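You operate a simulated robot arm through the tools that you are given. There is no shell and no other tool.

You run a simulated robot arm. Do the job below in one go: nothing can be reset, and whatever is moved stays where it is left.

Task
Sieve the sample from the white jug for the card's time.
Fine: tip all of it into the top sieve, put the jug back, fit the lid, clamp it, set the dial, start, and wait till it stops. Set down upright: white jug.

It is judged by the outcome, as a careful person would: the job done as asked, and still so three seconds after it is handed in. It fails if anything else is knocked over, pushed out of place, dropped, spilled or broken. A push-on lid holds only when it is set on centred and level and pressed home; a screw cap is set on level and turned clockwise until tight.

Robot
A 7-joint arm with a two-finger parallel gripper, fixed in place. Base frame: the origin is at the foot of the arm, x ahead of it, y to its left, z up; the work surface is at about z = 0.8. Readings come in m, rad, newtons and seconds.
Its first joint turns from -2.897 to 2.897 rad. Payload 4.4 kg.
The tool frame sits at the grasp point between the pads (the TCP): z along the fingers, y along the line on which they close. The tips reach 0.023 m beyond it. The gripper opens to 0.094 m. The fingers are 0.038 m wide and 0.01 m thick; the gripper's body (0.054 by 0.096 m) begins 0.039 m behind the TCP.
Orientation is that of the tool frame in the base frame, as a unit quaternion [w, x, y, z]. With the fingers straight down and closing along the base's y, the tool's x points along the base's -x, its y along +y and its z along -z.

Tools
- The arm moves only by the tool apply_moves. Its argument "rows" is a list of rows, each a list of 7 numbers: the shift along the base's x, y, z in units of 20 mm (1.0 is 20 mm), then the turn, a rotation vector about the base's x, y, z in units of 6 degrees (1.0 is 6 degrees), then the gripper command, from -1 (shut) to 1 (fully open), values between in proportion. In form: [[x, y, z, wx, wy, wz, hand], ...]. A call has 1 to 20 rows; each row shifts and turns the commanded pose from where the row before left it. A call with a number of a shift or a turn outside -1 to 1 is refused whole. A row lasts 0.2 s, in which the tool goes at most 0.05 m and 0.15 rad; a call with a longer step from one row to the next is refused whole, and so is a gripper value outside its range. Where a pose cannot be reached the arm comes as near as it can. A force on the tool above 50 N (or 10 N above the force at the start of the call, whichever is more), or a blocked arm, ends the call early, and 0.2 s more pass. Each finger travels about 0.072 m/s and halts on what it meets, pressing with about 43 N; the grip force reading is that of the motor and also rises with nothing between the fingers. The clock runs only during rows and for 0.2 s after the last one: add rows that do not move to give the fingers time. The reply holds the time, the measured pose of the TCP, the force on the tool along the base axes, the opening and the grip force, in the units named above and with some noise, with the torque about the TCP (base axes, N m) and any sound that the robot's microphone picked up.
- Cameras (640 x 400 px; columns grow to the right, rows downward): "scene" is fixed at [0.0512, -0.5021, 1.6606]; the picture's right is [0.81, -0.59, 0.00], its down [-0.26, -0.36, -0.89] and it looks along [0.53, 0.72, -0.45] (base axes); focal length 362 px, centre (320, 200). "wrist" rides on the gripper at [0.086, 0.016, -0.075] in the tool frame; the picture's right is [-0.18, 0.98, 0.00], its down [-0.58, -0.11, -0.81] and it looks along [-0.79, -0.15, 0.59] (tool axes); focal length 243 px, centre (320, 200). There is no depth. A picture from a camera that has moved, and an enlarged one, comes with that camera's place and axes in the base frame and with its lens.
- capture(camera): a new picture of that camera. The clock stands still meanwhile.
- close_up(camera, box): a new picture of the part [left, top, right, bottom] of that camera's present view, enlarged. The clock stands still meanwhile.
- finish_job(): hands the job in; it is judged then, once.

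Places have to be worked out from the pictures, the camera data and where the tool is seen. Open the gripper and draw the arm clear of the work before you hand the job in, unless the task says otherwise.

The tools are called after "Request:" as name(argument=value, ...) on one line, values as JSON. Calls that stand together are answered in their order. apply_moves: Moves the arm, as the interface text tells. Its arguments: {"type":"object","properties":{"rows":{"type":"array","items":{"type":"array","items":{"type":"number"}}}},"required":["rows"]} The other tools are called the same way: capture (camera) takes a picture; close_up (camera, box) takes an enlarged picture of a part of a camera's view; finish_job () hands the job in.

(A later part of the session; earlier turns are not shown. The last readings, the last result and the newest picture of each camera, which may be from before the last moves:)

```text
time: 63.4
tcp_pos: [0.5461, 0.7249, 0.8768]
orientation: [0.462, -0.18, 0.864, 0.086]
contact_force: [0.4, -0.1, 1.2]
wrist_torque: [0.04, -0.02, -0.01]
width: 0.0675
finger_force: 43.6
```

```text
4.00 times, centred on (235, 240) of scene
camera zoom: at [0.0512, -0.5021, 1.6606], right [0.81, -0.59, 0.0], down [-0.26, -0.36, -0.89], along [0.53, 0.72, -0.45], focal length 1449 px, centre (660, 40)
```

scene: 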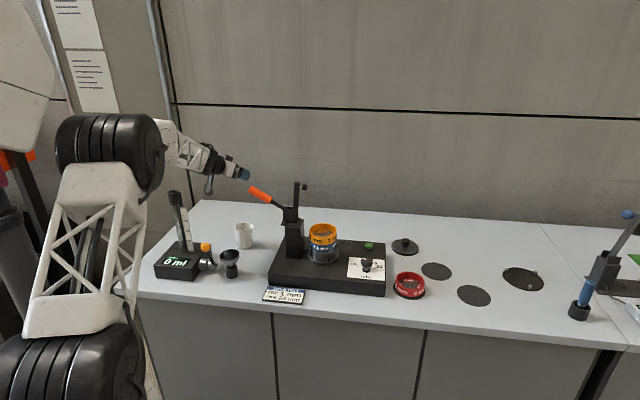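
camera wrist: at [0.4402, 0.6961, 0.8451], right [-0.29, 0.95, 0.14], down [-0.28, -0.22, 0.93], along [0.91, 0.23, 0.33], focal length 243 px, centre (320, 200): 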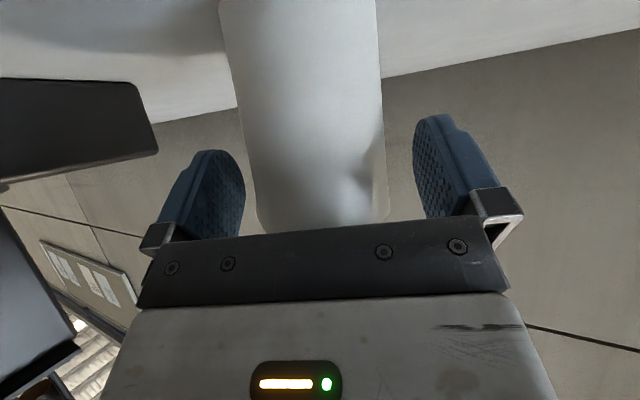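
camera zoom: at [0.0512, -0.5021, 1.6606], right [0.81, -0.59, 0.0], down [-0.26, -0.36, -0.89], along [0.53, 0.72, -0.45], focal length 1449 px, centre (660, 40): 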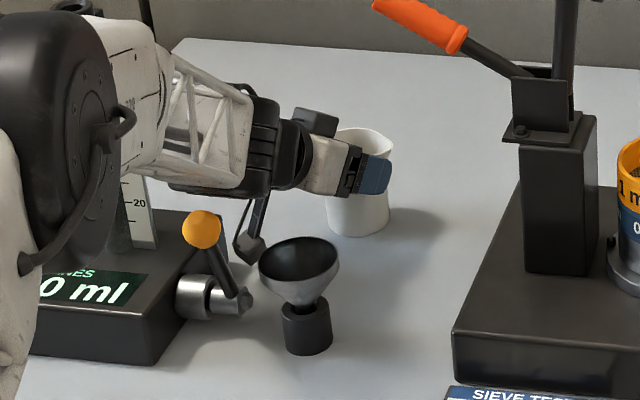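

Gripped at a width of 0.0675 m. I'll lift gently and rise.

Request:
apply_moves(rows=[[0, 0, 0.3, 0, 0, 0, -1], [0, 0, 0.5, 0, 0, 0, -1], [0, 0, 0.8, 0, 0, 0, -1], [0, 0, 1, 0, 0, 0, -1], [0, 0, 1, 0, 0, 0, -1], [0, 0, 1, 0, 0, 0, -1], [0, 0, 0, 0, 0, 0, -1]])

Request:
close_up(camera="scene", box=[180, 170, 290, 270])

```text
time: 65.0
tcp_pos: [0.5435, 0.723, 0.9686]
orientation: [0.463, -0.181, 0.864, 0.087]
contact_force: [0.0, 0.3, -1.7]
wrist_torque: [-0.03, 0.04, -0.03]
width: 0.0674
finger_force: 42.9
```

```text
4.00 times, centred on (235, 220) of scene
camera zoom: at [0.0512, -0.5021, 1.6606], right [0.81, -0.59, 0.0], down [-0.26, -0.36, -0.89], along [0.53, 0.72, -0.45], focal length 1449 px, centre (660, 120)
```

zoom: 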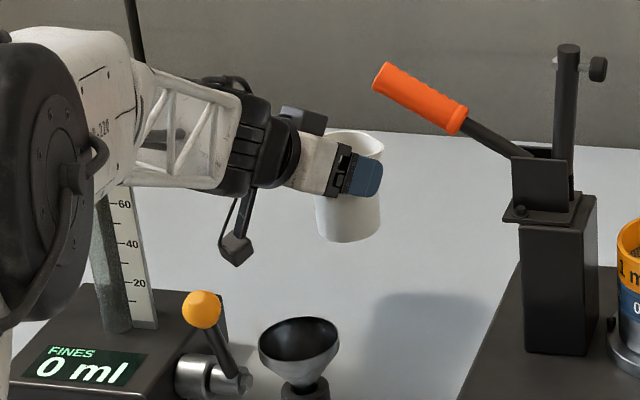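

The jug is held upright and off the table. I'll go on up to z 1.30.

Request:
apply_moves(rows=[[0, 0, 0.6, 0, 0, 0, -1], [0, 0, 1, 0, 0, 0, -1], [0, 0, 1, 0, 0, 0, -1], [0, 0, 1, 0, 0, 0, -1], [0, 0, 1, 0, 0, 0, -1], [0, 0, 1, 0, 0, 0, -1], [0, 0, 1, 0, 0, 0, -1], [0, 0, 1, 0, 0, 0, -1], [0, 0, 1, 0, 0, 0, -1], [0, 0, 1, 0, 0, 0, -1], [0, 0, 1, 0, 0, 0, -1], [0, 0, 1, 0, 0, 0, -1], [0, 0, 1, 0, 0, 0, -1], [0, 0, 1, 0, 0, 0, -1], [0, 0, 1, 0, 0, 0, -1], [0, 0, 1, 0, 0, 0, -1], [0, 0, 1, 0, 0, 0, -1], [0, 0, 0.5, 0, 0, 0, -1], [0, 0, 0, 0, 0, 0, -1]])

```text
time: 69.0
tcp_pos: [0.5473, 0.7231, 1.3114]
orientation: [0.463, -0.18, 0.864, 0.086]
contact_force: [-0.8, -0.2, -1.1]
wrist_torque: [-0.03, 0.01, 0.02]
width: 0.0674
finger_force: 42.8
```

Now the high traverse to just short of the stack, on the robot side and slightly right of centre, yawing to azimuth 37°.

Request:
apply_moves(rows=[[0.2, -0.5, 0, 0, 0, 0.07, -1], [0.379, -0.961, 0, 0, 0, 0.1316, -1], [0.379, -0.961, 0, 0, 0, 0.1316, -1], [0.379, -0.961, 0, 0, 0, 0.1316, -1], [0.379, -0.961, 0, 0, 0, 0.1316, -1], [0.379, -0.961, 0, 0, 0, 0.1316, -1], [0.379, -0.961, 0, 0, 0, 0.1316, -1], [0.379, -0.961, 0, 0, 0, 0.1316, -1], [0.379, -0.961, 0, 0, 0, 0.1316, -1], [0.379, -0.961, 0, 0, 0, 0.1316, -1], [0.379, -0.961, 0, 0, 0, 0.1316, -1], [0.379, -0.961, 0, 0, 0, 0.1316, -1], [0.379, -0.961, 0, 0, 0, 0.1316, -1], [0.379, -0.961, 0, 0, 0, 0.1316, -1], [0.379, -0.961, 0, 0, 0, 0.1316, -1], [0.379, -0.961, 0, 0, 0, 0.1316, -1], [0.379, -0.961, 0, 0, 0, 0.1316, -1], [0.379, -0.961, 0, 0, 0, 0.1316, -1], [0.379, -0.961, 0, 0, 0, 0.1316, -1], [0.179, -0.461, 0, 0, 0, 0.0616, -1]])

Request:
apply_moves(rows=[[0, 0, -0.5, 0, 0, 0, -1], [0, 0, -1, 0, 0, 0, -1], [0, 0, -1, 0, 0, 0, -1], [0, 0, -1, 0, 0, 0, -1], [0, 0, -1, 0, 0, 0, -1], [0, 0, -1, 0, 0, 0, -1], [0, 0, -1, 0, 0, 0, -1], [0, 0, -0.7, 0, 0, 0, -1], [0, 0, 0, 0, 0, 0, -1]])

Request:
close_up(camera="scene", box=[240, 130, 390, 290])

Request:
capture(camera="wrist")

```text
time: 73.2
tcp_pos: [0.6911, 0.3578, 1.3101]
orientation: [0.447, -0.291, 0.833, 0.145]
contact_force: [-0.1, -0.7, -0.4]
wrist_torque: [0.01, 0.04, -0.02]
width: 0.0676
finger_force: 43.0
```

```text
time: 75.2
tcp_pos: [0.69, 0.359, 1.1671]
orientation: [0.448, -0.291, 0.833, 0.146]
contact_force: [0.2, -0.2, -2.0]
wrist_torque: [0.01, 0.02, 0.03]
width: 0.0676
finger_force: 43.3
```

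```text
2.50 times, centred on (315, 210) of scene
camera zoom: at [0.0512, -0.5021, 1.6606], right [0.81, -0.59, 0.0], down [-0.26, -0.36, -0.89], along [0.53, 0.72, -0.45], focal length 906 px, centre (332, 175)
```

zoom: 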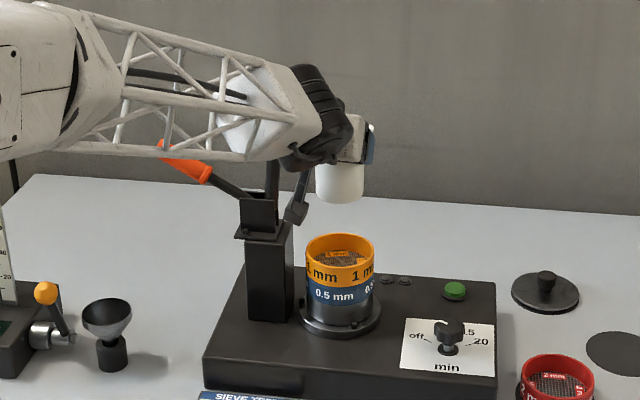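

```text
taken
camera wrist: at [0.5951, 0.3046, 1.1362], right [-0.53, 0.84, 0.14], down [-0.22, -0.29, 0.93], along [0.82, 0.46, 0.33], focal length 243 px, centre (320, 200)
```

wrist: 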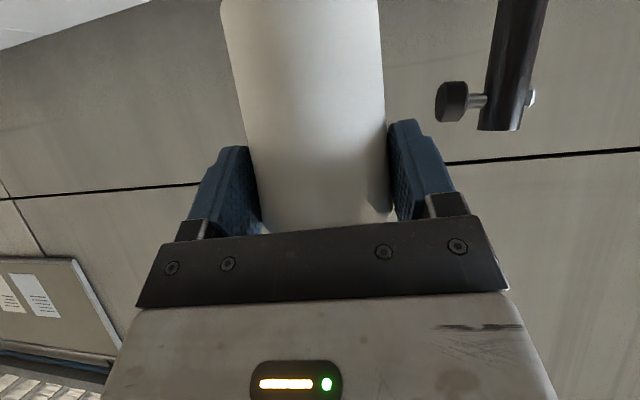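

The clamp bar and its pad are close on the left, so I'll yaw to azimuth 45° and shift the jug a bit to the right. Then I'll start tipping forward while lowering, stopping at about 42° to check.

Request:
apply_moves(rows=[[0.035, -0.425, 0, 0, 0, 0.667, -1], [0.035, -0.425, 0, 0, 0, 0.667, -1], [0, 0, -0.3, -0.35, 0.35, 0, -1], [0, 0, -0.6, -0.707, 0.707, 0, -1], [0, 0, -0.6, -0.707, 0.707, 0, -1], [0, 0, -0.6, -0.707, 0.707, 0, -1], [0, 0, -0.6, -0.707, 0.707, 0, -1], [0, 0, -0.6, -0.53, 0.53, 0, -1], [0, 0, -0.6, -0.35, 0.35, 0, -1], [0, 0, 0, 0, 0, 0, -1]])

Request:
close_up(camera="scene", box=[260, 140, 380, 280])

Request:
capture(camera="wrist")

```text
time: 77.4
tcp_pos: [0.6917, 0.3438, 1.0885]
orientation: [0.175, -0.387, 0.903, 0.072]
contact_force: [0.1, -0.7, -1.1]
wrist_torque: [-0.01, 0.0, 0.03]
width: 0.0677
finger_force: 42.9
```

```text
2.86 times, centred on (320, 210) of scene
camera zoom: at [0.0512, -0.5021, 1.6606], right [0.81, -0.59, 0.0], down [-0.26, -0.36, -0.89], along [0.53, 0.72, -0.45], focal length 1035 px, centre (320, 171)
```

zoom: 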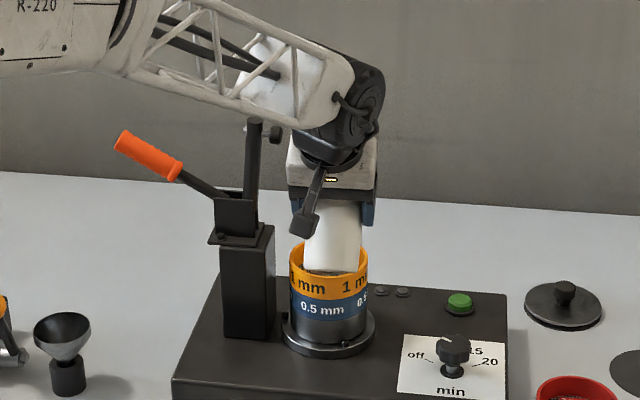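

```text
taken
camera wrist: at [0.6063, 0.2761, 1.125], right [-0.59, 0.8, 0.06], down [0.24, 0.1, 0.96], along [0.77, 0.59, -0.26], focal length 243 px, centre (320, 200)
```

wrist: 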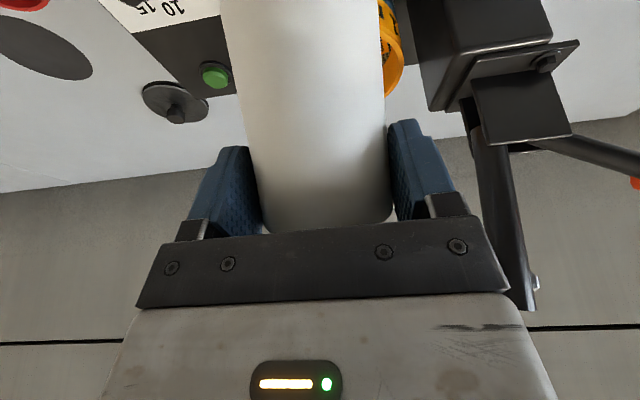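

The tip is at 34.5°. The hand is close to the clamp pad, so I'll lean it 9° to the right about the pour direction and check the gap.

Request:
apply_moves(rows=[[0, 0, 0, 0.53, 0.53, 0, -1], [0, 0, 0, 0.53, 0.53, 0, -1], [0, 0, 0, 0, 0, 0, -1]])

Request:
close_up(camera="scene", box=[270, 160, 370, 270])

```text
time: 78.2
tcp_pos: [0.6919, 0.3423, 1.0876]
orientation: [0.144, -0.372, 0.906, 0.143]
contact_force: [-0.5, 0.0, -0.6]
wrist_torque: [0.02, -0.02, -0.03]
width: 0.0676
finger_force: 43.1
```

```text
3.64 times, centred on (320, 215) of scene
camera zoom: at [0.0512, -0.5021, 1.6606], right [0.81, -0.59, 0.0], down [-0.26, -0.36, -0.89], along [0.53, 0.72, -0.45], focal length 1318 px, centre (320, 146)
```

zoom: 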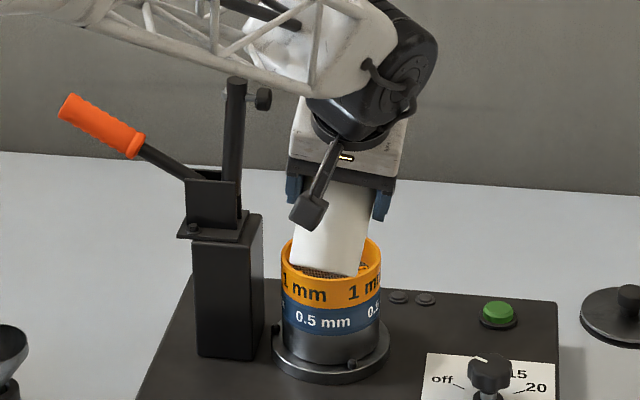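

The gap to the pad is now about 2 cm. I'll tip slowly on to about 60° while lowering slightly.

Request:
apply_moves(rows=[[0.033, 0.033, -0.15, -0.375, 0.375, 0, -1], [0.033, 0.033, -0.15, -0.375, 0.375, 0, -1], [0.033, 0.033, -0.15, -0.375, 0.375, 0, -1], [0.033, 0.033, -0.15, -0.375, 0.375, 0, -1], [0.033, 0.033, -0.15, -0.375, 0.375, 0, -1], [0.033, 0.033, -0.15, -0.375, 0.375, 0, -1], [0.033, 0.033, -0.15, -0.375, 0.375, 0, -1], [0.033, 0.033, -0.15, -0.375, 0.375, 0, -1]])

Request:
close_up(camera="scene", box=[270, 160, 370, 270])

Request:
capture(camera="wrist")

```text
time: 80.0
tcp_pos: [0.6976, 0.3483, 1.0642]
orientation: [-0.058, -0.363, 0.928, 0.056]
contact_force: [0.6, 0.9, -1.4]
wrist_torque: [0.02, -0.03, -0.01]
width: 0.0678
finger_force: 43.3
```

```text
3.64 times, centred on (320, 215) of scene
camera zoom: at [0.0512, -0.5021, 1.6606], right [0.81, -0.59, 0.0], down [-0.26, -0.36, -0.89], along [0.53, 0.72, -0.45], focal length 1318 px, centre (320, 146)
```

zoom: 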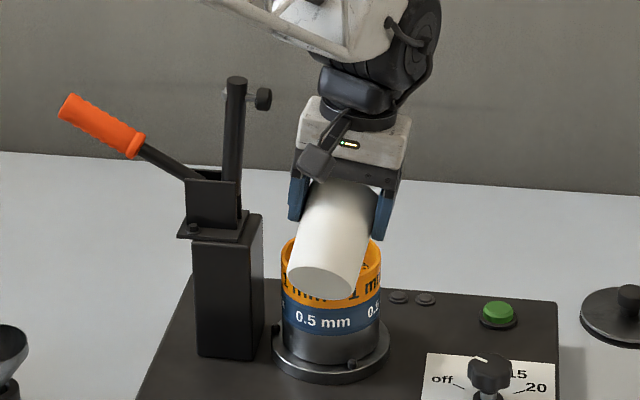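

```text
taken
camera wrist: at [0.6359, 0.296, 1.1462], right [-0.52, 0.84, 0.13], down [0.62, 0.27, 0.74], along [0.59, 0.47, -0.66], focal length 243 px, centre (320, 200)
```

wrist: 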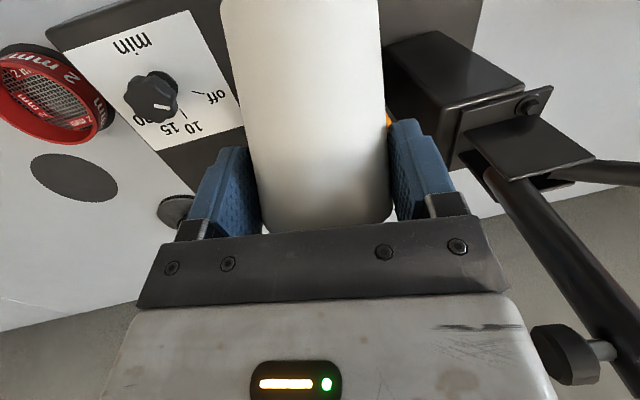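

It's at 60° with the lip over the sieve, slightly to the robot side and right of centre. I'll carry on slowly to 90°, shifting forward so the lip stays put.

Request:
apply_moves(rows=[[0.081, 0.081, -0.045, -0.354, 0.354, 0, -1], [0.081, 0.081, -0.045, -0.354, 0.354, 0, -1], [0.081, 0.081, -0.045, -0.354, 0.354, 0, -1], [0.081, 0.081, -0.045, -0.354, 0.354, 0, -1], [0.081, 0.081, -0.045, -0.354, 0.354, 0, -1]])

Request:
close_up(camera="scene", box=[270, 160, 370, 270])

Request:
capture(camera="wrist")

```text
time: 81.2
tcp_pos: [0.7053, 0.355, 1.0605]
orientation: [-0.176, -0.349, 0.92, 0.004]
contact_force: [0.3, -0.5, -2.2]
wrist_torque: [-0.02, -0.04, 0.01]
width: 0.0677
finger_force: 43.3
```

```text
3.64 times, centred on (320, 215) of scene
camera zoom: at [0.0512, -0.5021, 1.6606], right [0.81, -0.59, 0.0], down [-0.26, -0.36, -0.89], along [0.53, 0.72, -0.45], focal length 1318 px, centre (320, 146)
```

zoom: 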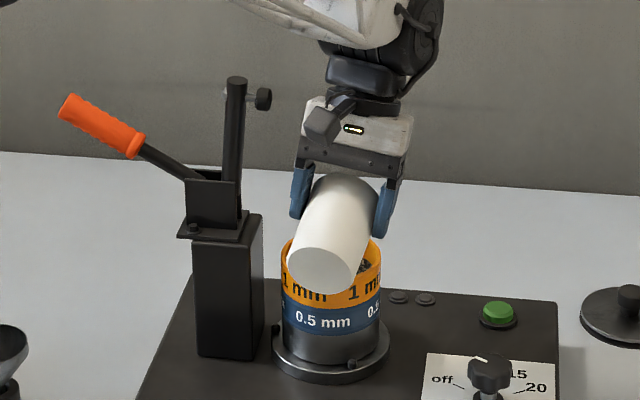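

```text
taken
camera wrist: at [0.6607, 0.321, 1.1601], right [-0.5, 0.86, 0.07], down [0.74, 0.39, 0.55], along [0.45, 0.33, -0.83], focal length 243 px, centre (320, 200)
```

wrist: 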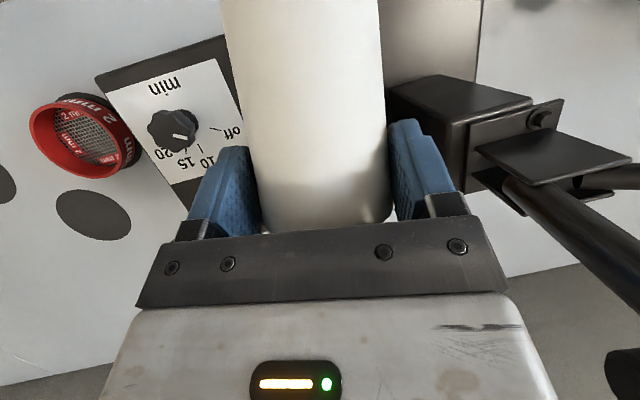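

Request:
close_up(camera="scene", box=[300, 215, 350, 260])

```text
8.89 times, centred on (325, 238) of scene
camera zoom: at [0.0512, -0.5021, 1.6606], right [0.81, -0.59, 0.0], down [-0.26, -0.36, -0.89], along [0.53, 0.72, -0.45], focal length 3221 px, centre (276, -133)
```

zoom: 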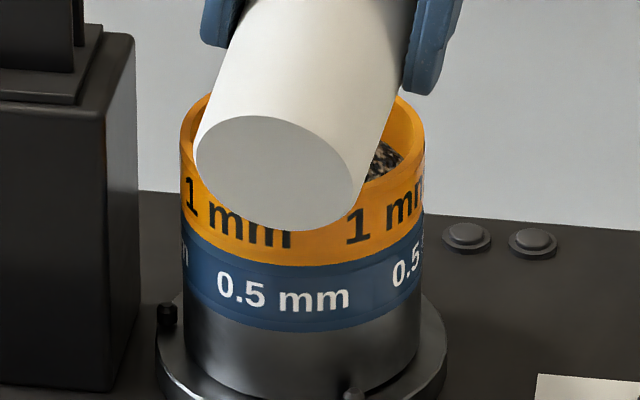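

Grains are landing inside the top sieve. I'll carry on tipping slowly to 90° and then 105°.

Request:
apply_moves(rows=[[0.081, 0.081, -0.03, -0.354, 0.354, 0, -1], [0.081, 0.081, -0.03, -0.354, 0.354, 0, -1], [0.081, 0.081, -0.03, -0.354, 0.354, 0, -1], [0.081, 0.081, -0.03, -0.354, 0.354, 0, -1], [0.081, 0.081, -0.03, -0.354, 0.354, 0, -1], [0, 0, 0, 0, 0, 0, -1], [0, 0, 0, 0, 0, 0, -1]])

Request:
close_up(camera="scene", box=[285, 180, 365, 260])

Request:
capture(camera="wrist")

```text
time: 82.8
tcp_pos: [0.7126, 0.3628, 1.0581]
orientation: [-0.293, -0.329, 0.896, -0.049]
contact_force: [0.5, 0.1, -1.6]
wrist_torque: [-0.01, -0.04, -0.02]
width: 0.0678
finger_force: 42.9
```

```text
5.00 times, centred on (325, 220) of scene
camera zoom: at [0.0512, -0.5021, 1.6606], right [0.81, -0.59, 0.0], down [-0.26, -0.36, -0.89], along [0.53, 0.72, -0.45], focal length 1812 px, centre (295, 100)
```

zoom: 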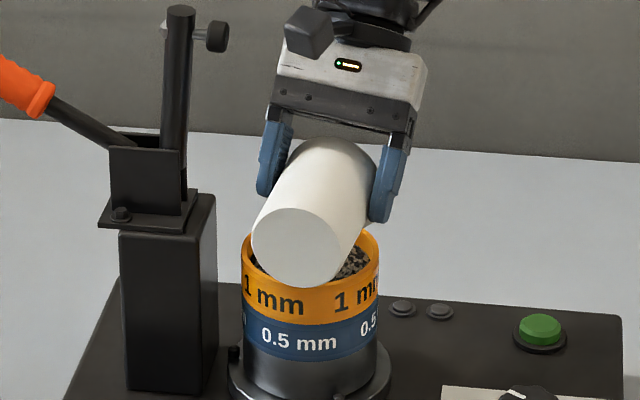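

```text
taken
camera wrist: at [0.6886, 0.3481, 1.1681], right [-0.5, 0.87, 0.0], down [0.82, 0.47, 0.33], along [0.29, 0.16, -0.94], focal length 243 px, centre (320, 200)
```

wrist: 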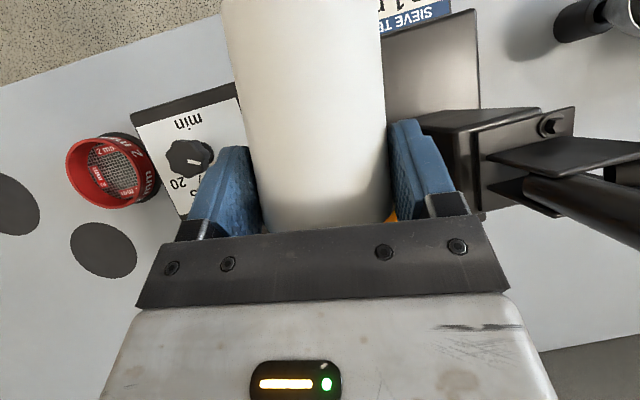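

Grains are on the sieve and nothing is outside it. I'll go on toward 118° to empty the jug.

Request:
apply_moves(rows=[[0.088, 0.088, 0.02, -0.33, 0.33, 0, -1], [0.088, 0.088, 0.02, -0.33, 0.33, 0, -1], [0.088, 0.088, 0.02, -0.33, 0.33, 0, -1], [0.088, 0.088, 0.02, -0.33, 0.33, 0, -1], [0.088, 0.088, 0.02, -0.33, 0.33, 0, -1], [0.088, 0.088, 0.02, -0.33, 0.33, 0, -1], [0.088, 0.088, 0.02, -0.33, 0.33, 0, -1], [0.088, 0.088, 0.02, -0.33, 0.33, 0, -1], [0.088, 0.088, 0.02, -0.33, 0.33, 0, -1], [0.088, 0.088, 0.02, -0.33, 0.33, 0, -1], [0, 0, 0, 0, 0, 0, -1], [0, 0, 0, 0, 0, 0, -1], [0, 0, 0, 0, 0, 0, -1], [0, 0, 0, 0, 0, 0, -1]])

Request:
close_up(camera="scene", box=[285, 180, 365, 260])

Request:
capture(camera="wrist")

```text
time: 85.8
tcp_pos: [0.7287, 0.3796, 1.0606]
orientation: [-0.473, -0.285, 0.822, -0.135]
contact_force: [-0.3, 0.5, -1.5]
wrist_torque: [0.06, -0.07, 0.01]
width: 0.0675
finger_force: 42.6
out of reach, approached as far as the arm can: row 10
```

```text
5.00 times, centred on (325, 220) of scene
camera zoom: at [0.0512, -0.5021, 1.6606], right [0.81, -0.59, 0.0], down [-0.26, -0.36, -0.89], along [0.53, 0.72, -0.45], focal length 1812 px, centre (295, 100)
```

zoom: 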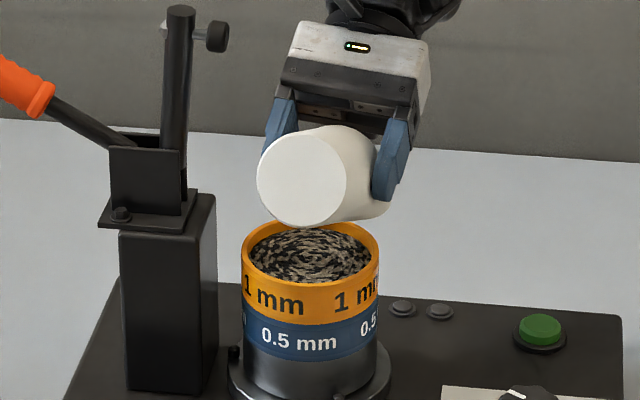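

```text
taken
camera wrist: at [0.7401, 0.3998, 1.1736], right [-0.51, 0.85, -0.11], down [0.86, 0.51, -0.09], along [-0.02, -0.14, -0.99], focal length 243 px, centre (320, 200)
```

wrist: 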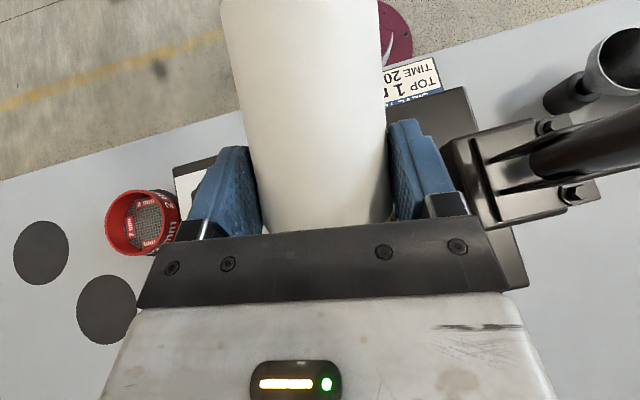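

The sieve has filled well, with the lip still over it. I'll shake the jug a few times near the tip limit so nothing stays behind.

Request:
apply_moves(rows=[[0, 0, 0, 0.7, -0.7, 0, -1], [0, 0, 0, -0.7, 0.7, 0, -1], [0, 0, 0, 0.7, -0.7, 0, -1], [0, 0, 0, -0.7, 0.7, 0, -1], [0, 0, 0, 0.5, 0.5, 0, -1], [0, 0, 0, -0.5, -0.5, 0, -1], [0, 0, 0, -0.5, -0.5, 0, -1], [0, 0, 0, 0.5, 0.5, 0, -1], [0, 0, 0, 0.7, -0.7, 0, -1], [0, 0, 0, -0.7, 0.7, 0, -1], [0, 0, 0, 0.7, -0.7, 0, -1], [0, 0, 0, -0.7, 0.7, 0, -1], [0, 0, 0, 0, 0, 0, -1], [0, 0, 0, 0, 0, 0, -1]])

Request:
close_up(camera="scene", box=[285, 180, 365, 260])

```text
time: 88.8
tcp_pos: [0.7147, 0.3707, 1.0373]
orientation: [-0.493, -0.279, 0.811, -0.145]
contact_force: [0.3, -0.6, -1.5]
wrist_torque: [0.04, -0.04, -0.01]
width: 0.0677
finger_force: 42.9
out of reach, approached as far as the arm can: row 2, 5
```

```text
5.00 times, centred on (325, 220) of scene
camera zoom: at [0.0512, -0.5021, 1.6606], right [0.81, -0.59, 0.0], down [-0.26, -0.36, -0.89], along [0.53, 0.72, -0.45], focal length 1812 px, centre (295, 100)
```

zoom: 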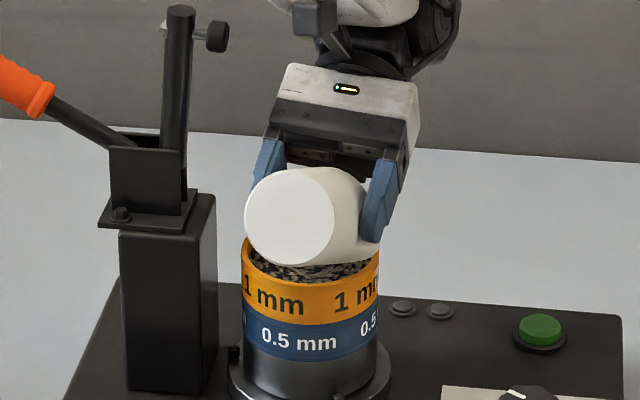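

The jug looks emptied and the arm drifted a little lower, so I'll raise it while tipping back, keeping it over the sieve.

Request:
apply_moves(rows=[[0, 0, 1, 0, 0, 0, -1], [0, 0, 1, 0.35, -0.35, 0, -1], [-0.13, -0.13, 1, 0.707, -0.707, 0, -1], [-0.13, -0.13, 1, 0.707, -0.707, 0, -1], [-0.13, -0.13, 1, 0.707, -0.707, 0, -1], [-0.13, -0.13, 1, 0.707, -0.707, 0, -1], [-0.13, -0.13, 1, 0.707, -0.707, 0, -1], [-0.13, -0.13, 1, 0.707, -0.707, 0, -1], [-0.13, -0.13, 1, 0.707, -0.707, 0, -1], [-0.13, -0.13, 1, 0.707, -0.707, 0, -1], [-0.13, -0.13, 1, 0.707, -0.707, 0, -1], [-0.13, -0.13, 1, 0.707, -0.707, 0, -1], [-0.13, -0.13, 1, 0.707, -0.707, 0, -1], [-0.13, -0.13, 0, 0.707, -0.707, 0, -1]])

Request:
capture(camera="scene")

Request:
close_up(camera="scene", box=[280, 140, 370, 280])

```text
time: 91.8
tcp_pos: [0.681, 0.3395, 1.2883]
orientation: [0.077, -0.372, 0.918, 0.114]
contact_force: [0.2, 0.1, -2.2]
wrist_torque: [0.01, -0.02, -0.03]
width: 0.0676
finger_force: 43.1
out of reach, approached as far as the arm can: row 1
```

```text
taken
```

scene: 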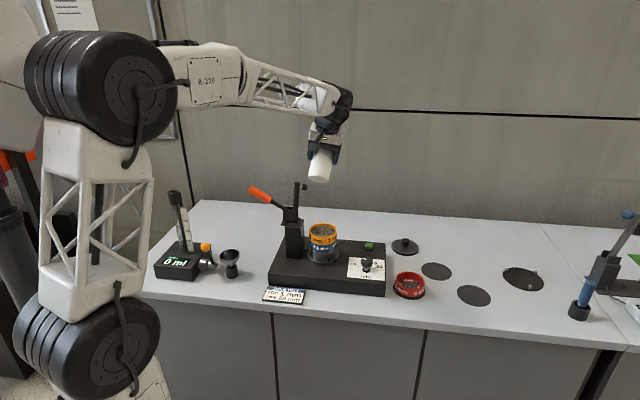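

```text
2.86 times, centred on (325, 210) of scene
camera zoom: at [0.0512, -0.5021, 1.6606], right [0.81, -0.59, 0.0], down [-0.26, -0.36, -0.89], along [0.53, 0.72, -0.45], focal length 1035 px, centre (306, 171)
```

zoom: 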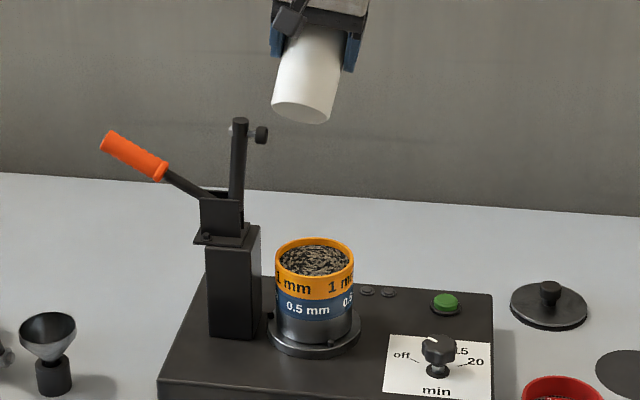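

The sieve holds the sample and the bench around it is clean. I'll finish righting the jug by undoing the tip and the lean.

Request:
apply_moves(rows=[[0, 0, 0, 0.49, -0.49, 0, -1], [0, 0, 0, 0.49, -0.49, 0, -1], [0, 0, 0, -0.53, -0.53, 0, -1], [0, 0, 0, -0.53, -0.53, 0, -1], [0, 0, 0, 0.707, -0.707, 0, -1], [0, 0, 0, 0.707, -0.707, 0, -1], [0, 0, 0, 0.707, -0.707, 0, -1], [0, 0, 0, 0.707, -0.707, 0, -1], [0, 0, 0, 0.707, -0.707, 0, -1], [0, 0, 0, 0.53, -0.53, 0, -1], [0, 0, 0, 0, 0, 0, -1]])

```text
time: 94.2
tcp_pos: [0.682, 0.3381, 1.2884]
orientation: [0.435, -0.348, 0.812, 0.176]
contact_force: [0.2, 0.0, -1.4]
wrist_torque: [-0.03, 0.04, 0.03]
width: 0.0677
finger_force: 43.0
```

The jug is upright again, to within 1°. Before putting it back I'll tilt its mouth toward the scene camera to see whether it is empty.

Request:
apply_moves(rows=[[0, 0, 0, 0.114, 0.114, 0, -1], [0, 0, 0, 0.707, -0.707, 0, -1], [0, 0, 0, 0.707, -0.707, 0, -1], [0, 0, 0, 0.707, -0.707, 0, -1], [0, 0, 0, 0.707, -0.707, 0, -1], [0, 0, 0, 0.707, -0.707, 0, -1], [0, 0, 0, 0.707, -0.707, 0, -1], [0, 0, 0, 0.707, -0.707, 0, -1], [0, 0, 0, 0, 0, 0, -1]])

Request:
close_up(camera="scene", box=[280, 110, 360, 180])

Request:
close_up(camera="scene", box=[290, 210, 400, 290])

```text
time: 96.2
tcp_pos: [0.6821, 0.3389, 1.287]
orientation: [0.697, -0.258, 0.603, 0.289]
contact_force: [-0.3, 0.1, -1.2]
wrist_torque: [-0.01, 0.03, 0.0]
width: 0.0677
finger_force: 42.9
```

```text
5.71 times, centred on (320, 145) of scene
camera zoom: at [0.0512, -0.5021, 1.6606], right [0.81, -0.59, 0.0], down [-0.26, -0.36, -0.89], along [0.53, 0.72, -0.45], focal length 2071 px, centre (320, 514)
```

zoom: 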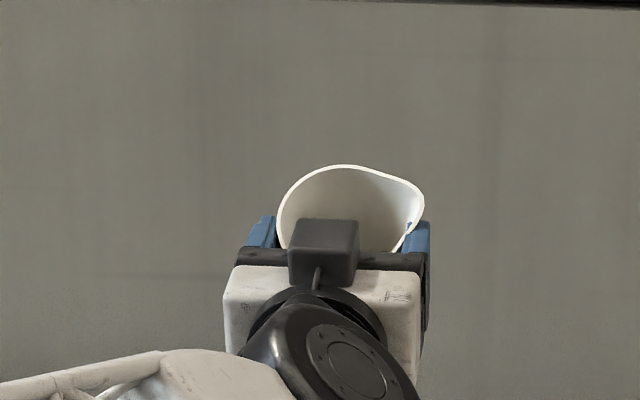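

```text
5.00 times, centred on (345, 250) of scene
camera zoom: at [0.0512, -0.5021, 1.6606], right [0.81, -0.59, 0.0], down [-0.26, -0.36, -0.89], along [0.53, 0.72, -0.45], focal length 1812 px, centre (195, -50)
```

zoom: 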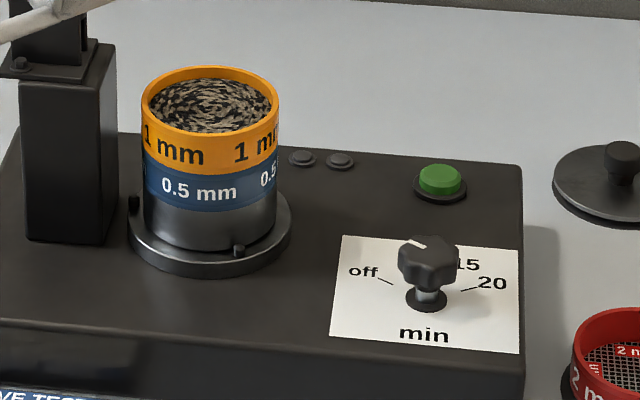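

The walls I can see are clean white, but the hand hides the bottom. I'll yaw the hand aside and tilt the mouth toward the camera again to see all the way in.

Request:
apply_moves(rows=[[0, 0, 0, -0.707, 0.707, 0, -1], [0, 0, 0, -0.707, 0.707, 0, -1], [0, 0, 0, -0.707, 0.707, 0, -1], [0, 0, 0, -0.707, 0.707, 0, -1], [0, 0, 0, -0.707, 0.707, 0, -1], [0, 0, 0, -0.707, 0.707, 0, -1], [0, 0, 0, -0.707, 0.707, 0, -1], [0, 0, 0, 0, 0, -0.9, -1], [0, 0, 0, 0, 0, -0.9, -1], [0, 0, 0, 0, 0, -0.9, -1], [0, 0, 0, 0, 0, -0.9, -1], [0, 0, 0, 0, 0, -0.9, -1], [0, 0, 0, 0, 0, -0.9, -1], [0, 0, 0, 0, 0, -0.9, -1], [0, 0, 0, 0, 0, -0.9, -1]])

Request:
apply_moves(rows=[[0, 0, 0, 0.809, -0.588, 0, -1], [0, 0, 0, 0.809, -0.588, 0, -1], [0, 0, 0, 0.809, -0.588, 0, -1], [0, 0, 0, 0.809, -0.588, 0, -1], [0, 0, 0, 0.809, -0.588, 0, -1], [0, 0, 0, 0.809, -0.588, 0, -1], [0, 0, 0, 0.809, -0.588, 0, -1], [0, 0, 0, 0.809, -0.588, 0, -1], [0, 0, 0, 0.809, -0.588, 0, -1], [0, 0, 0, 0, 0, 0, -1]])

Request:
close_up(camera="scene", box=[280, 110, 360, 180])

```text
time: 99.4
tcp_pos: [0.6819, 0.3384, 1.2876]
orientation: [0.469, -0.021, 0.883, 0.011]
contact_force: [0.0, -0.1, -1.7]
wrist_torque: [-0.02, 0.01, -0.02]
width: 0.0678
finger_force: 43.1
```

```text
time: 101.6
tcp_pos: [0.6817, 0.338, 1.2871]
orientation: [0.662, 0.151, 0.657, 0.328]
contact_force: [0.3, -0.7, -1.2]
wrist_torque: [-0.05, 0.02, -0.01]
width: 0.0676
finger_force: 42.6
```

```text
5.71 times, centred on (320, 145) of scene
camera zoom: at [0.0512, -0.5021, 1.6606], right [0.81, -0.59, 0.0], down [-0.26, -0.36, -0.89], along [0.53, 0.72, -0.45], focal length 2071 px, centre (320, 514)
```

zoom: 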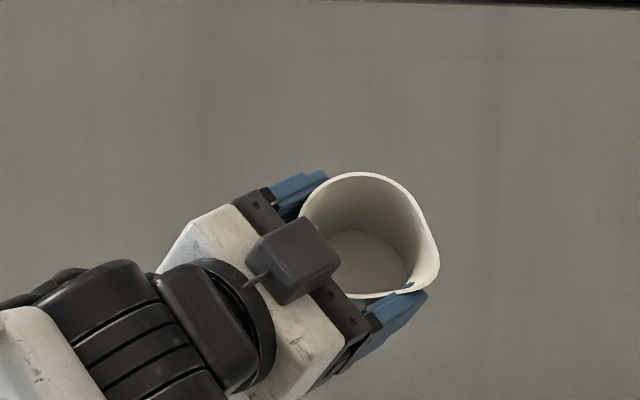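

The bottom is bare, so the jug is empty. I'll right it and carry it back high over to its original spot.

Request:
apply_moves(rows=[[0, 0, 0.3, -0.809, 0.588, 0, -1], [0, 0, 0.3, -0.809, 0.588, 0, -1], [0, 0, 0.3, -0.809, 0.588, 0, -1], [0, 0, 0.3, -0.809, 0.588, 0, -1], [0, 0, 0, -0.809, 0.588, 0, -1], [0, 0, 0, -0.809, 0.588, 0, -1], [0, 0, 0, -0.809, 0.588, 0, -1], [0, 0, 0, -0.809, 0.588, 0, -1], [0, 0, 0, -0.809, 0.588, 0, -1], [0, 0, 0, 0, 0, 0, -1]])

Request:
apply_moves(rows=[[-0.34, 0.966, 0, 0, 0, 0.1635, -1], [-0.34, 0.966, 0, 0, 0, 0.1635, -1], [-0.34, 0.966, 0, 0, 0, 0.1635, -1], [-0.34, 0.966, 0, 0, 0, 0.1635, -1], [-0.34, 0.966, 0, 0, 0, 0.1635, -1], [-0.34, 0.966, 0, 0, 0, 0.1635, -1], [-0.34, 0.966, 0, 0, 0, 0.1635, -1], [-0.34, 0.966, 0, 0, 0, 0.1635, -1], [-0.34, 0.966, 0, 0, 0, 0.1635, -1], [-0.34, 0.966, 0, 0, 0, 0.1635, -1], [-0.34, 0.966, 0, 0, 0, 0.1635, -1], [-0.34, 0.966, 0, 0, 0, 0.1635, -1], [-0.34, 0.966, 0, 0, 0, 0.1635, -1], [-0.34, 0.966, 0, 0, 0, 0.1635, -1], [-0.34, 0.966, 0, 0, 0, 0.1635, -1], [-0.34, 0.966, 0, 0, 0, 0.1635, -1], [-0.34, 0.966, 0, 0, 0, 0.1635, -1], [-0.34, 0.966, 0, 0, 0, 0.1635, -1], [-0.34, 0.966, 0, 0, 0, 0.1635, -1], [-0.34, 0.966, 0, 0, 0, 0.1635, -1]])

```text
time: 103.8
tcp_pos: [0.6814, 0.3401, 1.3109]
orientation: [0.469, -0.022, 0.883, 0.011]
contact_force: [0.6, 0.2, -1.6]
wrist_torque: [-0.02, 0.02, 0.01]
width: 0.068
finger_force: 42.8
```

```text
time: 108.0
tcp_pos: [0.5463, 0.7262, 1.3113]
orientation: [0.461, -0.171, 0.866, 0.091]
contact_force: [-1.0, 0.1, -0.8]
wrist_torque: [0.02, 0.04, -0.01]
width: 0.0674
finger_force: 43.0
```

The jug is level and over its spot. I'll descend to just above the table.

Request:
apply_moves(rows=[[0, 0, -1, 0, 0, 0, -1], [0, 0, -1, 0, 0, 0, -1], [0, 0, -1, 0, 0, 0, -1], [0, 0, -1, 0, 0, 0, -1], [0, 0, -1, 0, 0, 0, -1], [0, 0, -1, 0, 0, 0, -1], [0, 0, -1, 0, 0, 0, -1], [0, 0, -1, 0, 0, 0, -1], [0, 0, -1, 0, 0, 0, -1], [0, 0, -1, 0, 0, 0, -1], [0, 0, -1, 0, 0, 0, -1], [0, 0, -1, 0, 0, 0, -1], [0, 0, -1, 0, 0, 0, -1], [0, 0, -1, 0, 0, 0, -1], [0, 0, -1, 0, 0, 0, -1], [0, 0, -1, 0, 0, 0, -1], [0, 0, -1, 0, 0, 0, -1], [0, 0, -1, 0, 0, 0, -1], [0, 0, -1, 0, 0, 0, -1], [0, 0, -0.5, 0, 0, 0, -1]])

Request:
close_up(camera="scene", box=[180, 190, 290, 290])

```text
time: 112.2
tcp_pos: [0.5437, 0.7253, 0.9249]
orientation: [0.461, -0.171, 0.866, 0.091]
contact_force: [0.3, -0.1, -2.2]
wrist_torque: [-0.03, -0.01, -0.03]
width: 0.0676
finger_force: 43.2
```

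```text
4.00 times, centred on (235, 240) of scene
camera zoom: at [0.0512, -0.5021, 1.6606], right [0.81, -0.59, 0.0], down [-0.26, -0.36, -0.89], along [0.53, 0.72, -0.45], focal length 1449 px, centre (660, 40)
```

zoom: 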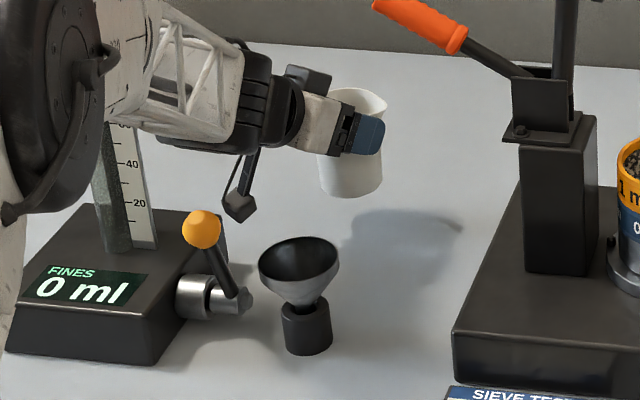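

There's about 48 mm to go. I'll lower most of it and then creep to contact.

Request:
apply_moves(rows=[[0, 0, -0.8, 0, 0, 0, -1], [0, 0, -0.8, 0, 0, 0, -1], [0, 0, -0.5, 0, 0, 0, -1], [0, 0, 0, 0, 0, 0, -1]])

Request:
apply_moves(rows=[[0, 0, -0.15, 0, 0, 0, -1], [0, 0, -0.15, 0, 0, 0, -1], [0, 0, 0, 0, 0, 0, -1]])

```text
time: 113.2
tcp_pos: [0.5445, 0.7276, 0.8816]
orientation: [0.46, -0.172, 0.866, 0.092]
contact_force: [-1.2, -0.5, -1.5]
wrist_torque: [-0.04, 0.03, 0.02]
width: 0.0672
finger_force: 43.1
```

```text
time: 114.0
tcp_pos: [0.5468, 0.7244, 0.8756]
orientation: [0.461, -0.171, 0.866, 0.091]
contact_force: [-2.4, 2.4, 11.3]
wrist_torque: [-0.04, -0.29, 0.06]
width: 0.0675
finger_force: 42.8
```

It's on the table, with an upward force of about 11 N. I'll open the gripper and check.

Request:
apply_moves(rows=[[0, 0, 0.05, 0, 0, 0, -1], [0, 0, 0, 0, 0, 0, 0.5], [0, 0, 0, 0, 0, 0, 0.7], [0, 0, 0, 0, 0, 0, 1], [0, 0, 0, 0, 0, 0, 1]])

Request:
capture(camera="wrist")

Request:
close_up(camera="scene", box=[180, 190, 290, 290])

```text
time: 115.2
tcp_pos: [0.5468, 0.7245, 0.8761]
orientation: [0.461, -0.171, 0.866, 0.09]
contact_force: [0.5, -0.4, 0.5]
wrist_torque: [0.02, -0.03, 0.02]
width: 0.0938
finger_force: 0.0
```

```text
taken
camera wrist: at [0.4395, 0.6986, 0.8457], right [-0.28, 0.95, 0.15], down [-0.28, -0.23, 0.93], along [0.92, 0.22, 0.33], focal length 243 px, centre (320, 200)
```

wrist: 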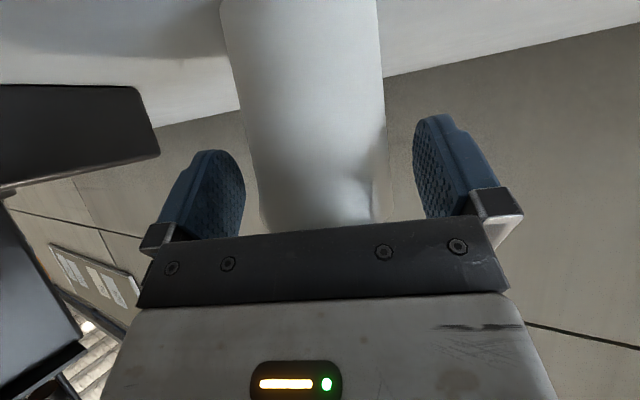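

```text
4.00 times, centred on (235, 240) of scene
camera zoom: at [0.0512, -0.5021, 1.6606], right [0.81, -0.59, 0.0], down [-0.26, -0.36, -0.89], along [0.53, 0.72, -0.45], focal length 1449 px, centre (660, 40)
```

zoom: 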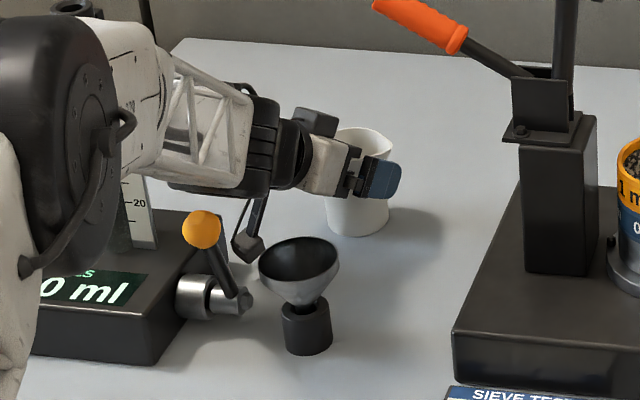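

The jug is standing free. I'll withdraw straight up, slowly at first.

Request:
apply_moves(rows=[[0, 0, 0.3, 0, 0, 0, 1], [0, 0, 0.5, 0, 0, 0, 1], [0, 0, 0.7, 0, 0, 0, 1], [0, 0, 1, 0, 0, 0, 1], [0, 0, 1, 0, 0, 0, 1], [0, 0, 1, 0, 0, 0, 1], [0, 0, 1, 0, 0, 0, 1], [0, 0, 1, 0, 0, 0, 1], [0, 0, 1, 0, 0, 0, 1], [0, 0, 1, 0, 0, 0, 1], [0, 0, 1, 0, 0, 0, 1], [0, 0, 1, 0, 0, 0, 1], [0, 0, 1, 0, 0, 0, 1], [0, 0, 1, 0, 0, 0, 1], [0, 0, 1, 0, 0, 0, 1], [0, 0, 1, 0, 0, 0, 1], [0, 0, 1, 0, 0, 0, 1], [0, 0, 1, 0, 0, 0, 1], [0, 0, 1, 0, 0, 0, 1], [0, 0, 1, 0, 0, 0, 1]])

Request:
capture(camera="scene")

Request:
close_up(camera="scene", box=[190, 180, 350, 290])

```text
time: 119.4
tcp_pos: [0.5445, 0.7248, 1.2445]
orientation: [0.461, -0.17, 0.866, 0.09]
contact_force: [0.4, -0.3, 0.3]
wrist_torque: [0.0, -0.03, 0.0]
width: 0.0941
finger_force: 0.1
```

```text
taken
```

scene: 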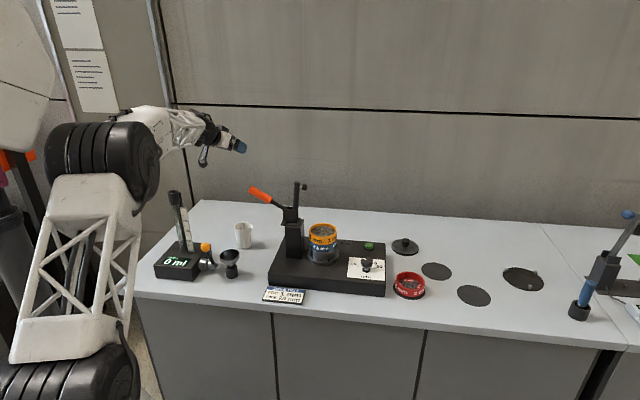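

```text
3.64 times, centred on (270, 235) of scene
camera zoom: at [0.0512, -0.5021, 1.6606], right [0.81, -0.59, 0.0], down [-0.26, -0.36, -0.89], along [0.53, 0.72, -0.45], focal length 1318 px, centre (502, 73)
```

zoom: 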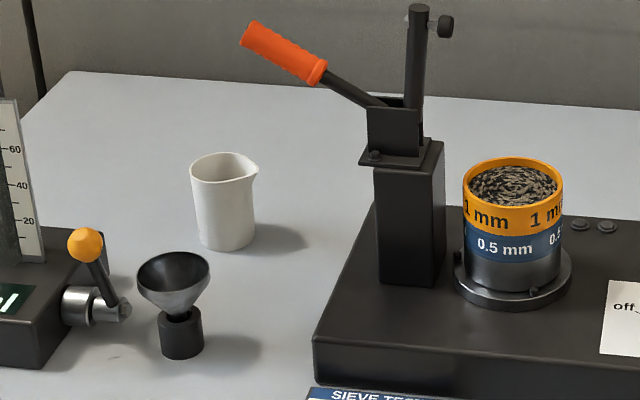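

The jug is back upright on its spot. Next is the lid, so I'll look closely at it and its knob.

Request:
close_up(camera="scene", box=[380, 225, 430, 265])

Request:
close_up(camera="scene", box=[340, 220, 480, 310])

```text
10.00 times, centred on (405, 245) of scene
camera zoom: at [0.0512, -0.5021, 1.6606], right [0.81, -0.59, 0.0], down [-0.26, -0.36, -0.89], along [0.53, 0.72, -0.45], focal length 3624 px, centre (-530, -250)
```

zoom: 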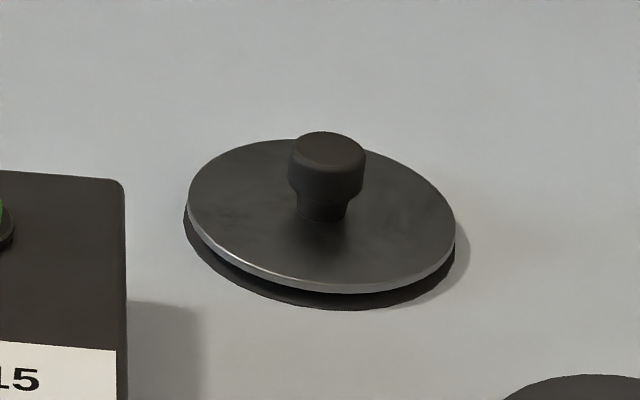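

```text
4.44 times, centred on (410, 265) of scene
camera zoom: at [0.0512, -0.5021, 1.6606], right [0.81, -0.59, 0.0], down [-0.26, -0.36, -0.89], along [0.53, 0.72, -0.45], focal length 1610 px, centre (-80, -89)
```

zoom: 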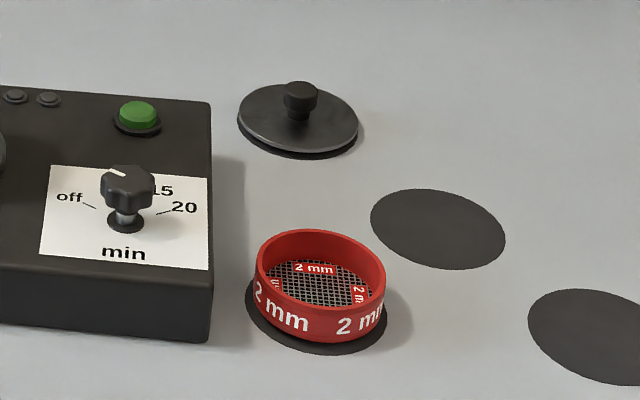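

The lid's axis is at about (1.079, 0.304). Its knob top is near z 0.843, with a head about 32 mm across. For the reach and camera clearance I'll use the flipped wrist, so I'll move back over the middle while returning to tool-down and start the yaw.

Request:
apply_moves(rows=[[0.26, -1, 0.4, -0.352, 0.864, 0, 1], [0.26, -1, 0.4, -0.352, 0.864, 0, 1], [0.26, -1, 0.4, -0.352, 0.864, 0, 1], [0.26, -1, 0.4, -0.352, 0.864, 0, 1], [0.26, -1, 0.4, -0.352, 0.864, 0, 1], [0.26, -1, 0.4, -0.352, 0.864, 0, 1], [0.26, -1, 0.4, -0.352, 0.864, 0, 1], [0.26, -1, 0.4, -0.352, 0.864, 0, 1], [0.26, -1, 0, -0.352, 0.864, 0, 1], [0.26, -1, 0, -0.352, 0.864, 0, 1], [0.26, -1, 0, 0, 0, -1, 1], [0.26, -1, 0, 0, 0, -1, 1], [0.26, -1, 0, 0, 0, -1, 1], [0.26, -1, 0, 0, 0, -1, 1], [0.26, -1, 0, 0, 0, -1, 1], [0.26, -1, 0, 0, 0, -1, 1], [0.26, -1, 0, 0, 0, -1, 1], [0.26, -1, 0, 0, 0, -1, 1], [0.26, -1, 0, 0, 0, -1, 1], [0.26, -1, 0, 0, 0, -1, 1]])

Request:
apply_moves(rows=[[1, -0.2, 0, 0, 0, -1, 1], [1, -0.2, 0, 0, 0, -1, 1], [1, -0.2, 0, 0, 0, -1, 1], [1, -0.2, 0, 0, 0, -1, 1], [1, -0.2, 0, 0, 0, -1, 1], [1, -0.2, 0, 0, 0, -1, 1], [1, -0.2, 0, 0, 0, -1, 1], [1, -0.2, 0, 0, 0, -1, 1], [1, -0.2, 0, 0, 0, -1, 1], [0, 0, 0, 0, 0, -1, 1], [0, 0, 0, 0, 0, -1, 1], [0, 0, 0, 0, 0, -1, 1], [0, 0, 0, 0, 0, -1, 1], [0, 0, 0, 0, 0, -1, 1], [0, 0, 0, 0, 0, -1, 1], [0, 0, 0, 0, 0, -1, 1], [0, 0, 0, 0, 0, -1, 1], [0, 0, 0, 0, 0, -1, 1], [0, 0, 0, 0, 0, -1, 1]])

```text
time: 123.6
tcp_pos: [0.6512, 0.3272, 1.31]
orientation: [0.002, 0.324, 0.946, 0.001]
contact_force: [0.1, -0.5, -0.5]
wrist_torque: [0.04, 0.01, 0.0]
width: 0.0939
finger_force: 0.1
```

```text
time: 127.6
tcp_pos: [0.8287, 0.2877, 1.3088]
orientation: [0.001, 0.97, 0.244, 0.001]
contact_force: [0.3, -0.2, 0.5]
wrist_torque: [0.0, -0.01, 0.01]
width: 0.094
finger_force: 0.0
```

The wrist is flipped at azimuth 28°. Now I'll pitch outward to 40° below level and look down at the lid area.

Request:
apply_moves(rows=[[0, 0, 0, 0.4726, -0.881, 0, 1], [0, 0, 0, 0.4726, -0.881, 0, 1], [0, 0, 0, 0.4726, -0.881, 0, 1], [0, 0, 0, 0.4726, -0.881, 0, 1], [0, 0, 0, 0.4726, -0.881, 0, 1], [0, 0, 0, 0.4726, -0.881, 0, 1], [0, 0, 0, 0.4726, -0.881, 0, 1], [0, 0, 0, 0.4726, -0.881, 0, 1], [0, 0, 0, 0.157, -0.293, 0, 1], [0, 0, 0, 0, 0, 0, 1]])

Request:
apply_moves(rows=[[0.7, -0.1, -1, 0, 0, 0, 1], [0.7, -0.1, -1, 0, 0, 0, 1], [0.7, -0.1, -1, 0, 0, 0, 1], [0.7, -0.1, -1, 0, 0, 0, 1], [0.7, -0.1, -1, 0, 0, 0, 1], [0.7, -0.1, -1, 0, 0, 0, 1], [0.7, -0.1, -1, 0, 0, 0, 1], [0.7, -0.1, -1, 0, 0, 0, 1], [0.7, -0.1, -1, 0, 0, 0, 1], [0.7, -0.1, -1, 0, 0, 0, 1], [0, 0, 0, 0, 0, 0, 1]])

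Request:
capture(camera="wrist")

Request:
capture(camera="scene")

```text
time: 129.8
tcp_pos: [0.829, 0.2891, 1.3096]
orientation: [-0.102, 0.879, 0.221, 0.41]
contact_force: [0.2, 0.3, -0.4]
wrist_torque: [0.02, 0.02, 0.0]
width: 0.0939
finger_force: 0.0
```

```text
time: 132.2
tcp_pos: [0.9701, 0.2691, 1.1091]
orientation: [-0.102, 0.879, 0.221, 0.41]
contact_force: [0.5, -1.1, -0.6]
wrist_torque: [-0.02, 0.0, 0.0]
width: 0.0938
finger_force: 0.0
```

```text
taken
camera wrist: at [0.9781, 0.2547, 1.2229], right [0.36, -0.92, -0.14], down [-0.93, -0.37, 0.07], along [-0.12, 0.1, -0.99], focal length 243 px, centre (320, 200)
```

wrist: 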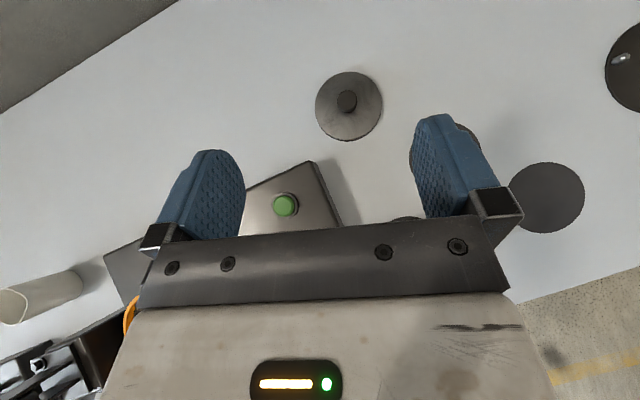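

```text
taken
```

scene: 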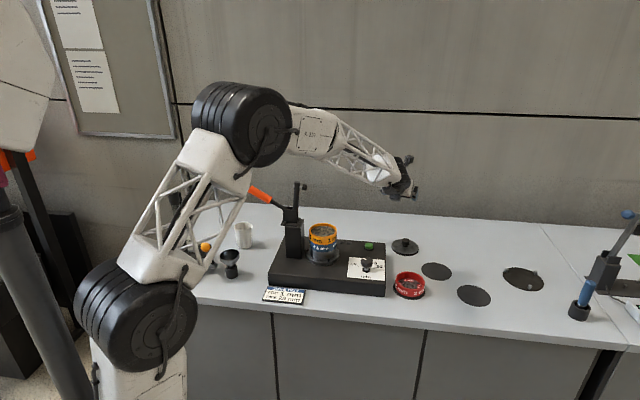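

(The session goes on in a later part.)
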